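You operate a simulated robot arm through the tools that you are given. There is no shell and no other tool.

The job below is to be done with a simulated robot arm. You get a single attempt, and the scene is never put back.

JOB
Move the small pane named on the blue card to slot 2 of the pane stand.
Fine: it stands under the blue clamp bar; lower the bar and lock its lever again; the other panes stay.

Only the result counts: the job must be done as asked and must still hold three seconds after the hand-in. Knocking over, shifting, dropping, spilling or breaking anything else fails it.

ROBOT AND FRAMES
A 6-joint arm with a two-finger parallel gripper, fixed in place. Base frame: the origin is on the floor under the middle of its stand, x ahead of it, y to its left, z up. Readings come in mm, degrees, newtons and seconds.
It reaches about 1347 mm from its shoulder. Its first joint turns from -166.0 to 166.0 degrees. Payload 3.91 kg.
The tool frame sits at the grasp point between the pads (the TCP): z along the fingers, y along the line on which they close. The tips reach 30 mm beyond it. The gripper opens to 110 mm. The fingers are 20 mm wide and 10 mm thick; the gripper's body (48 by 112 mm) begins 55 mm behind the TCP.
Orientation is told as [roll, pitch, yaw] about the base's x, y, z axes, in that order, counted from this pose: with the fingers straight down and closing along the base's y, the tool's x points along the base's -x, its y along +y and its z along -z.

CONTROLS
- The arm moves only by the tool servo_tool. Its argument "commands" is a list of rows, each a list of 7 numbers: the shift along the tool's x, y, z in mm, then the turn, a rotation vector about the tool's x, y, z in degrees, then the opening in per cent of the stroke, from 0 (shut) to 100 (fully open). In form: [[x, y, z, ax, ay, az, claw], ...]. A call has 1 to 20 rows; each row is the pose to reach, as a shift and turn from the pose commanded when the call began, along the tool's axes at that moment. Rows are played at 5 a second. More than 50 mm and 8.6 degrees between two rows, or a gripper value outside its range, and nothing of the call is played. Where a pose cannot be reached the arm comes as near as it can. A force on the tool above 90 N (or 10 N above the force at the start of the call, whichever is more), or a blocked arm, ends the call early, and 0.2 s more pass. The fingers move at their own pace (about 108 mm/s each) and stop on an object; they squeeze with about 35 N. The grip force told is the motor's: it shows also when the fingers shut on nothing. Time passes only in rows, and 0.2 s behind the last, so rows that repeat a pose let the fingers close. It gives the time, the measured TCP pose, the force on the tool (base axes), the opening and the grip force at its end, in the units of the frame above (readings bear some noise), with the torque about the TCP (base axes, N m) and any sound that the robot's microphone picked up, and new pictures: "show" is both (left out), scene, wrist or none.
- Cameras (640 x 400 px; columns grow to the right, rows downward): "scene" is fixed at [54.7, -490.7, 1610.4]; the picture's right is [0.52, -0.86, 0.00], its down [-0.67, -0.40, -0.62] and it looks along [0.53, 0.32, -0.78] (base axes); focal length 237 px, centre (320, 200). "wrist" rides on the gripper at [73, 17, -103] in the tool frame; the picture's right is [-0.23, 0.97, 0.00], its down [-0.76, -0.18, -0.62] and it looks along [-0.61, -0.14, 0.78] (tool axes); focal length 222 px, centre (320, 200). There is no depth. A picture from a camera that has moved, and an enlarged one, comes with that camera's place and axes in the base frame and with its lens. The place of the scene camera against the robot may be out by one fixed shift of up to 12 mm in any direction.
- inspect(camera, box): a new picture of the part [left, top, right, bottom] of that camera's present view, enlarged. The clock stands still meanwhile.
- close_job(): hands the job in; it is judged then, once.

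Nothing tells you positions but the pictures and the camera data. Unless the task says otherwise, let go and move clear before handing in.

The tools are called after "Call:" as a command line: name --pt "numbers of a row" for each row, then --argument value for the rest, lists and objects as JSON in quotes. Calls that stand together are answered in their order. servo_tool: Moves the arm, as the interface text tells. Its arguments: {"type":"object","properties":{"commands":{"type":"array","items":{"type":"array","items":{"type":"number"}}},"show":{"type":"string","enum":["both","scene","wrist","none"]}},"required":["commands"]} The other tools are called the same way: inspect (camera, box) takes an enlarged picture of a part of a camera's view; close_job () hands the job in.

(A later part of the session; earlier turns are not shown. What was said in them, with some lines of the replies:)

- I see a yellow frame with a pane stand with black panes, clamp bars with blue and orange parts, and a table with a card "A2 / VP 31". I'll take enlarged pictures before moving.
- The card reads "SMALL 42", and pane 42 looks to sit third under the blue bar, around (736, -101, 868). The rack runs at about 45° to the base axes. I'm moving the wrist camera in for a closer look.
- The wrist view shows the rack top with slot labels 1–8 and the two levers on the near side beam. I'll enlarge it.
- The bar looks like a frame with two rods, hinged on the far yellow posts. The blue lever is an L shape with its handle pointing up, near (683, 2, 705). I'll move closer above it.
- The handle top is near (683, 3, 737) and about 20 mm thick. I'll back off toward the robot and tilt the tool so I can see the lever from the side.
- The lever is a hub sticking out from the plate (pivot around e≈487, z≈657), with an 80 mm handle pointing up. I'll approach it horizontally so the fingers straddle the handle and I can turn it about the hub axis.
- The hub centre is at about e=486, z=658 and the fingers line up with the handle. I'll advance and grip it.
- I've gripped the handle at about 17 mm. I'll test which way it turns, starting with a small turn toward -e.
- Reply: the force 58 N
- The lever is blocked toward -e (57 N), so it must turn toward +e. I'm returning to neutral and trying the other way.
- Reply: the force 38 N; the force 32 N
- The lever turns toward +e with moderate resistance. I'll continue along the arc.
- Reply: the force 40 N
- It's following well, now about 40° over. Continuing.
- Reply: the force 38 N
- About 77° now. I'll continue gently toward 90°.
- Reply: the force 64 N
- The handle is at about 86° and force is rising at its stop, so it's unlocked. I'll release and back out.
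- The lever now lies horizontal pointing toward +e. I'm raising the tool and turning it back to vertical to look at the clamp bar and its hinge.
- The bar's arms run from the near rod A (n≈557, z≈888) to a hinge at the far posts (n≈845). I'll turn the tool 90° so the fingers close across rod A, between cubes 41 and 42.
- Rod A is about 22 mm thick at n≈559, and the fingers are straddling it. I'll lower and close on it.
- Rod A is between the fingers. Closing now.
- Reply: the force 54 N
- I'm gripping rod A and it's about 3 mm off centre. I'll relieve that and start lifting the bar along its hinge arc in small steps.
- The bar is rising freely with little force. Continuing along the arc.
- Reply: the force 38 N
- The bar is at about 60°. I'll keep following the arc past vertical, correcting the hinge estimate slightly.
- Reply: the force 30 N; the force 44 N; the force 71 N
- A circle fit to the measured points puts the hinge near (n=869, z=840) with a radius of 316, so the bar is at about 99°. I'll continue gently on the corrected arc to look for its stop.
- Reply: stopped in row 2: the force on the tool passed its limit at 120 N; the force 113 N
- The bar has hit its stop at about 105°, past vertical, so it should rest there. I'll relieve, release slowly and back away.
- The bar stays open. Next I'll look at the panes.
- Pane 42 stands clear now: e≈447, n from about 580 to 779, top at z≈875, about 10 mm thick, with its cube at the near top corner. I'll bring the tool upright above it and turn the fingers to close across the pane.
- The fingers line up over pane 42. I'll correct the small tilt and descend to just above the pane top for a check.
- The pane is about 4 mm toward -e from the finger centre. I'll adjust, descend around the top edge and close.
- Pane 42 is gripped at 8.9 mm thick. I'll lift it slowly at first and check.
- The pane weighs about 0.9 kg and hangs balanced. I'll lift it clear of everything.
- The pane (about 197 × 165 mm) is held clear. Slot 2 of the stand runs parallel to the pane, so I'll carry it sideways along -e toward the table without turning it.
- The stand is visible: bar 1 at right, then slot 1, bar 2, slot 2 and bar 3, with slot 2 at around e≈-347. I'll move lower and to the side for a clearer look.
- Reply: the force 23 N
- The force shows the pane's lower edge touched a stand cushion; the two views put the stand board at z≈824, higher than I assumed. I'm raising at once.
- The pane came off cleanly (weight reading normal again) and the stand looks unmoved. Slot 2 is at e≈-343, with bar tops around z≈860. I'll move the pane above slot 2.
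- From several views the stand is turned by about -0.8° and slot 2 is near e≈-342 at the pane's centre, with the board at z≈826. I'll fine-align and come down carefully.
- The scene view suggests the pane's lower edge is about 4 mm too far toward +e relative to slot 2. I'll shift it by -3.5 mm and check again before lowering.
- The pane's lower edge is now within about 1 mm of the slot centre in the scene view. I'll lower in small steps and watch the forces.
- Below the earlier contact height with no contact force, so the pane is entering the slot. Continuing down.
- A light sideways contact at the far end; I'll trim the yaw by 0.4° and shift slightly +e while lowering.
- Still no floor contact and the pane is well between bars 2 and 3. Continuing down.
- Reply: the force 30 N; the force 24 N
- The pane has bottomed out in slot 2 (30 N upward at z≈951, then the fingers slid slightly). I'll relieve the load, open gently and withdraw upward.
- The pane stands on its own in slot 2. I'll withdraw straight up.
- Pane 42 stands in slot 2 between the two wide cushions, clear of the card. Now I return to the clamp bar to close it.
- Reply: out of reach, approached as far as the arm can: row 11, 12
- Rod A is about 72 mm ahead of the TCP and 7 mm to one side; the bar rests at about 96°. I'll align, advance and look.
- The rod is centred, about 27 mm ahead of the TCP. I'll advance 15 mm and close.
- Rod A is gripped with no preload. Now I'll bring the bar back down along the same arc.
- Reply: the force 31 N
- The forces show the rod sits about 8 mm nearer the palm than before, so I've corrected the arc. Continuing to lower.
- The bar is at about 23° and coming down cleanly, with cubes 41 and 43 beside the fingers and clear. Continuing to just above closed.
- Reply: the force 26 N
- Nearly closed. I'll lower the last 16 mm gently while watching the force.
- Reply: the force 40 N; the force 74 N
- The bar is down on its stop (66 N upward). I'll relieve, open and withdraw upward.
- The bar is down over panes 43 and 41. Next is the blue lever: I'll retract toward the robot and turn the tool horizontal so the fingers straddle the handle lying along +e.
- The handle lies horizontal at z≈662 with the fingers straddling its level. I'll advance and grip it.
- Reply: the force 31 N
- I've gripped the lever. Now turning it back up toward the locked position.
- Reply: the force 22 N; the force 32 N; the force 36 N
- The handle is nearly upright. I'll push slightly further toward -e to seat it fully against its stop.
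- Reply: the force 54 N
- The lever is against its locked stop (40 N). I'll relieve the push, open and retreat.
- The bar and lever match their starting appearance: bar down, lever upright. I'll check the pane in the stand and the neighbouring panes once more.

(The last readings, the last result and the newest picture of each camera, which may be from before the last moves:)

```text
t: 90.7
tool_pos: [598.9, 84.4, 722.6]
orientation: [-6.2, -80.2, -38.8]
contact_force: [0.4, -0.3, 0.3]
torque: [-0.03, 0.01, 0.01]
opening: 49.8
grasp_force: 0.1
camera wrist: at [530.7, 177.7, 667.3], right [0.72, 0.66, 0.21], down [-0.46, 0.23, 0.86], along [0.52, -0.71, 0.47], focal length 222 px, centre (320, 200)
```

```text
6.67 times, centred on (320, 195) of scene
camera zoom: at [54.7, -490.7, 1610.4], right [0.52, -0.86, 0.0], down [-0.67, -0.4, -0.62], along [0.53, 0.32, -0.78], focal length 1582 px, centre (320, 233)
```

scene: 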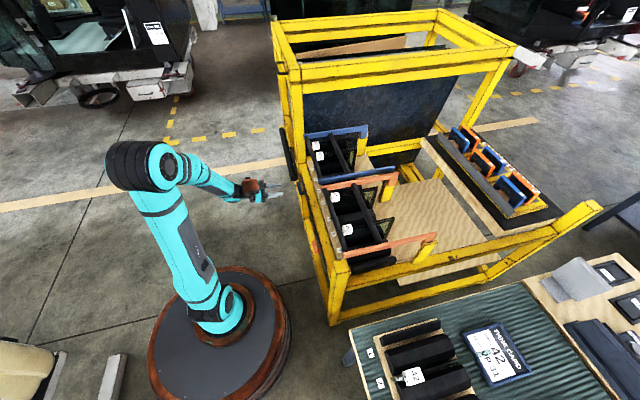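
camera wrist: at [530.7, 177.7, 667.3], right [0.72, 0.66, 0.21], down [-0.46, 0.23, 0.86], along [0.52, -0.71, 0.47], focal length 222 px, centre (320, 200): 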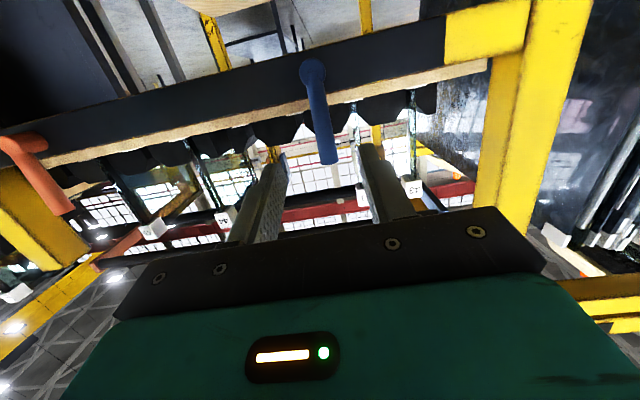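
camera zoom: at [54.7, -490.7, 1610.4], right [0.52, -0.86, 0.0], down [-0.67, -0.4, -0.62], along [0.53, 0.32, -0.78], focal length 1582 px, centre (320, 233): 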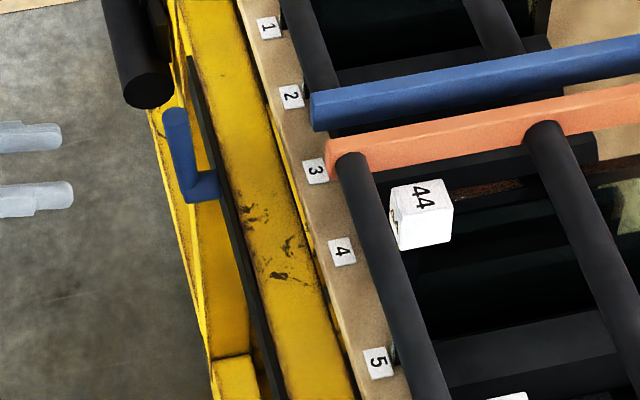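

Pane 42 stands in slot 2, the bar is down, the lever is upright and the other panes are in place. I'll back the arm off a little more for clearance before handing in.

Call:
servo_tool --pt "-10 0 -25 0 0 0 45" --pt "-25 0 -55 0 0 0 45" --pt "-40 0 -80 0 0 0 45" --pt "-40 0 -80 0 0 0 45" --pt "-40 0 -80 0 0 0 45" --show "both"

Call:
inspect --camera "scene" --box '[290, 120, 490, 400]'

```text
t: 91.9
tool_pos: [549.7, 136.5, 773.1]
orientation: [-6.2, -80.2, -38.8]
contact_force: [-0.7, 0.3, 0.0]
torque: [0.01, 0.0, -0.03]
opening: 49.4
grasp_force: 0.1
camera wrist: at [481.9, 229.2, 719.0], right [0.72, 0.66, 0.21], down [-0.46, 0.23, 0.86], along [0.52, -0.71, 0.47], focal length 222 px, centre (320, 200)
```

scene: 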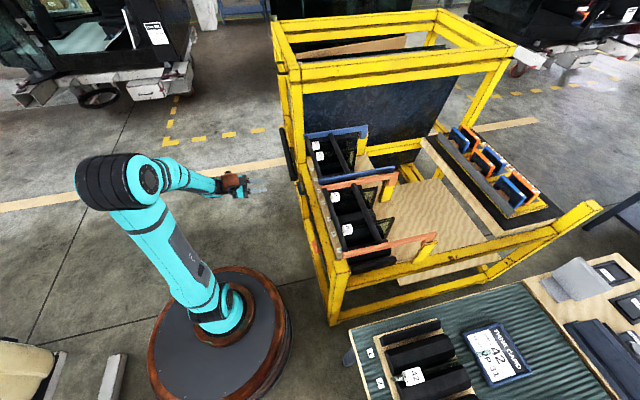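
wrist: 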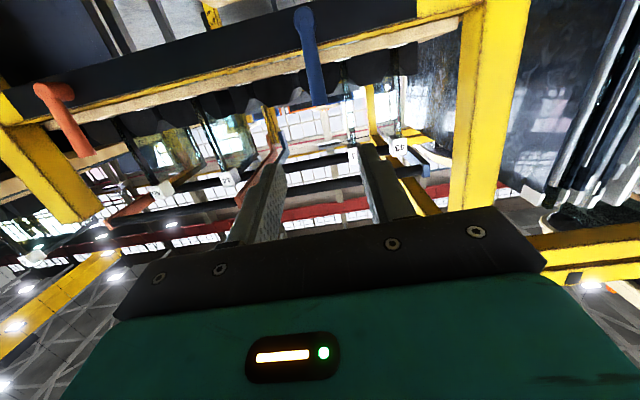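

```text
1.43 times, centred on (390, 260) of scene
camera zoom: at [54.7, -490.7, 1610.4], right [0.52, -0.86, 0.0], down [-0.67, -0.4, -0.62], along [0.53, 0.32, -0.78], focal length 339 px, centre (220, 114)
```

zoom: 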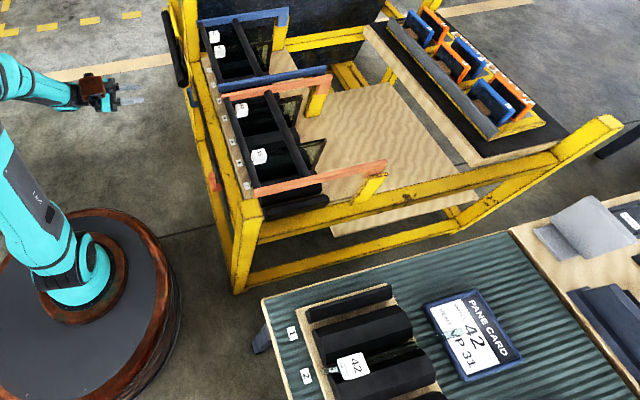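

Pane 42 is standing in slot 2, the blue bar is down with its lever locked upright, the other panes are in place and the arm is clear. Handing in.

Call:
close_job

```text
The job is handed in.
```

I moved small pane 42, the one named on the blue card, to slot 2 of the pane stand and handed the job in. I haven't seen the judged result.

- **Pane:** it stands on its own in slot 2. I lowered it until it touched bottom, then let go. It still stood there in the last pictures.
- **Bar and lever:** the blue bar is down on its stop. I turned its lever back upright until it met its locked stop. Both match their starting position in the pictures.
- **Other panes:** 41, 43, 44 and 45 look unmoved.
- **One contact on the way:** while I was checking the stand, the pane's lower edge pressed on a cushion with about 30 N. I raised it straight away, and the pane and stand showed no change afterwards.

The gripper was open and the arm clear of everything at hand-in.
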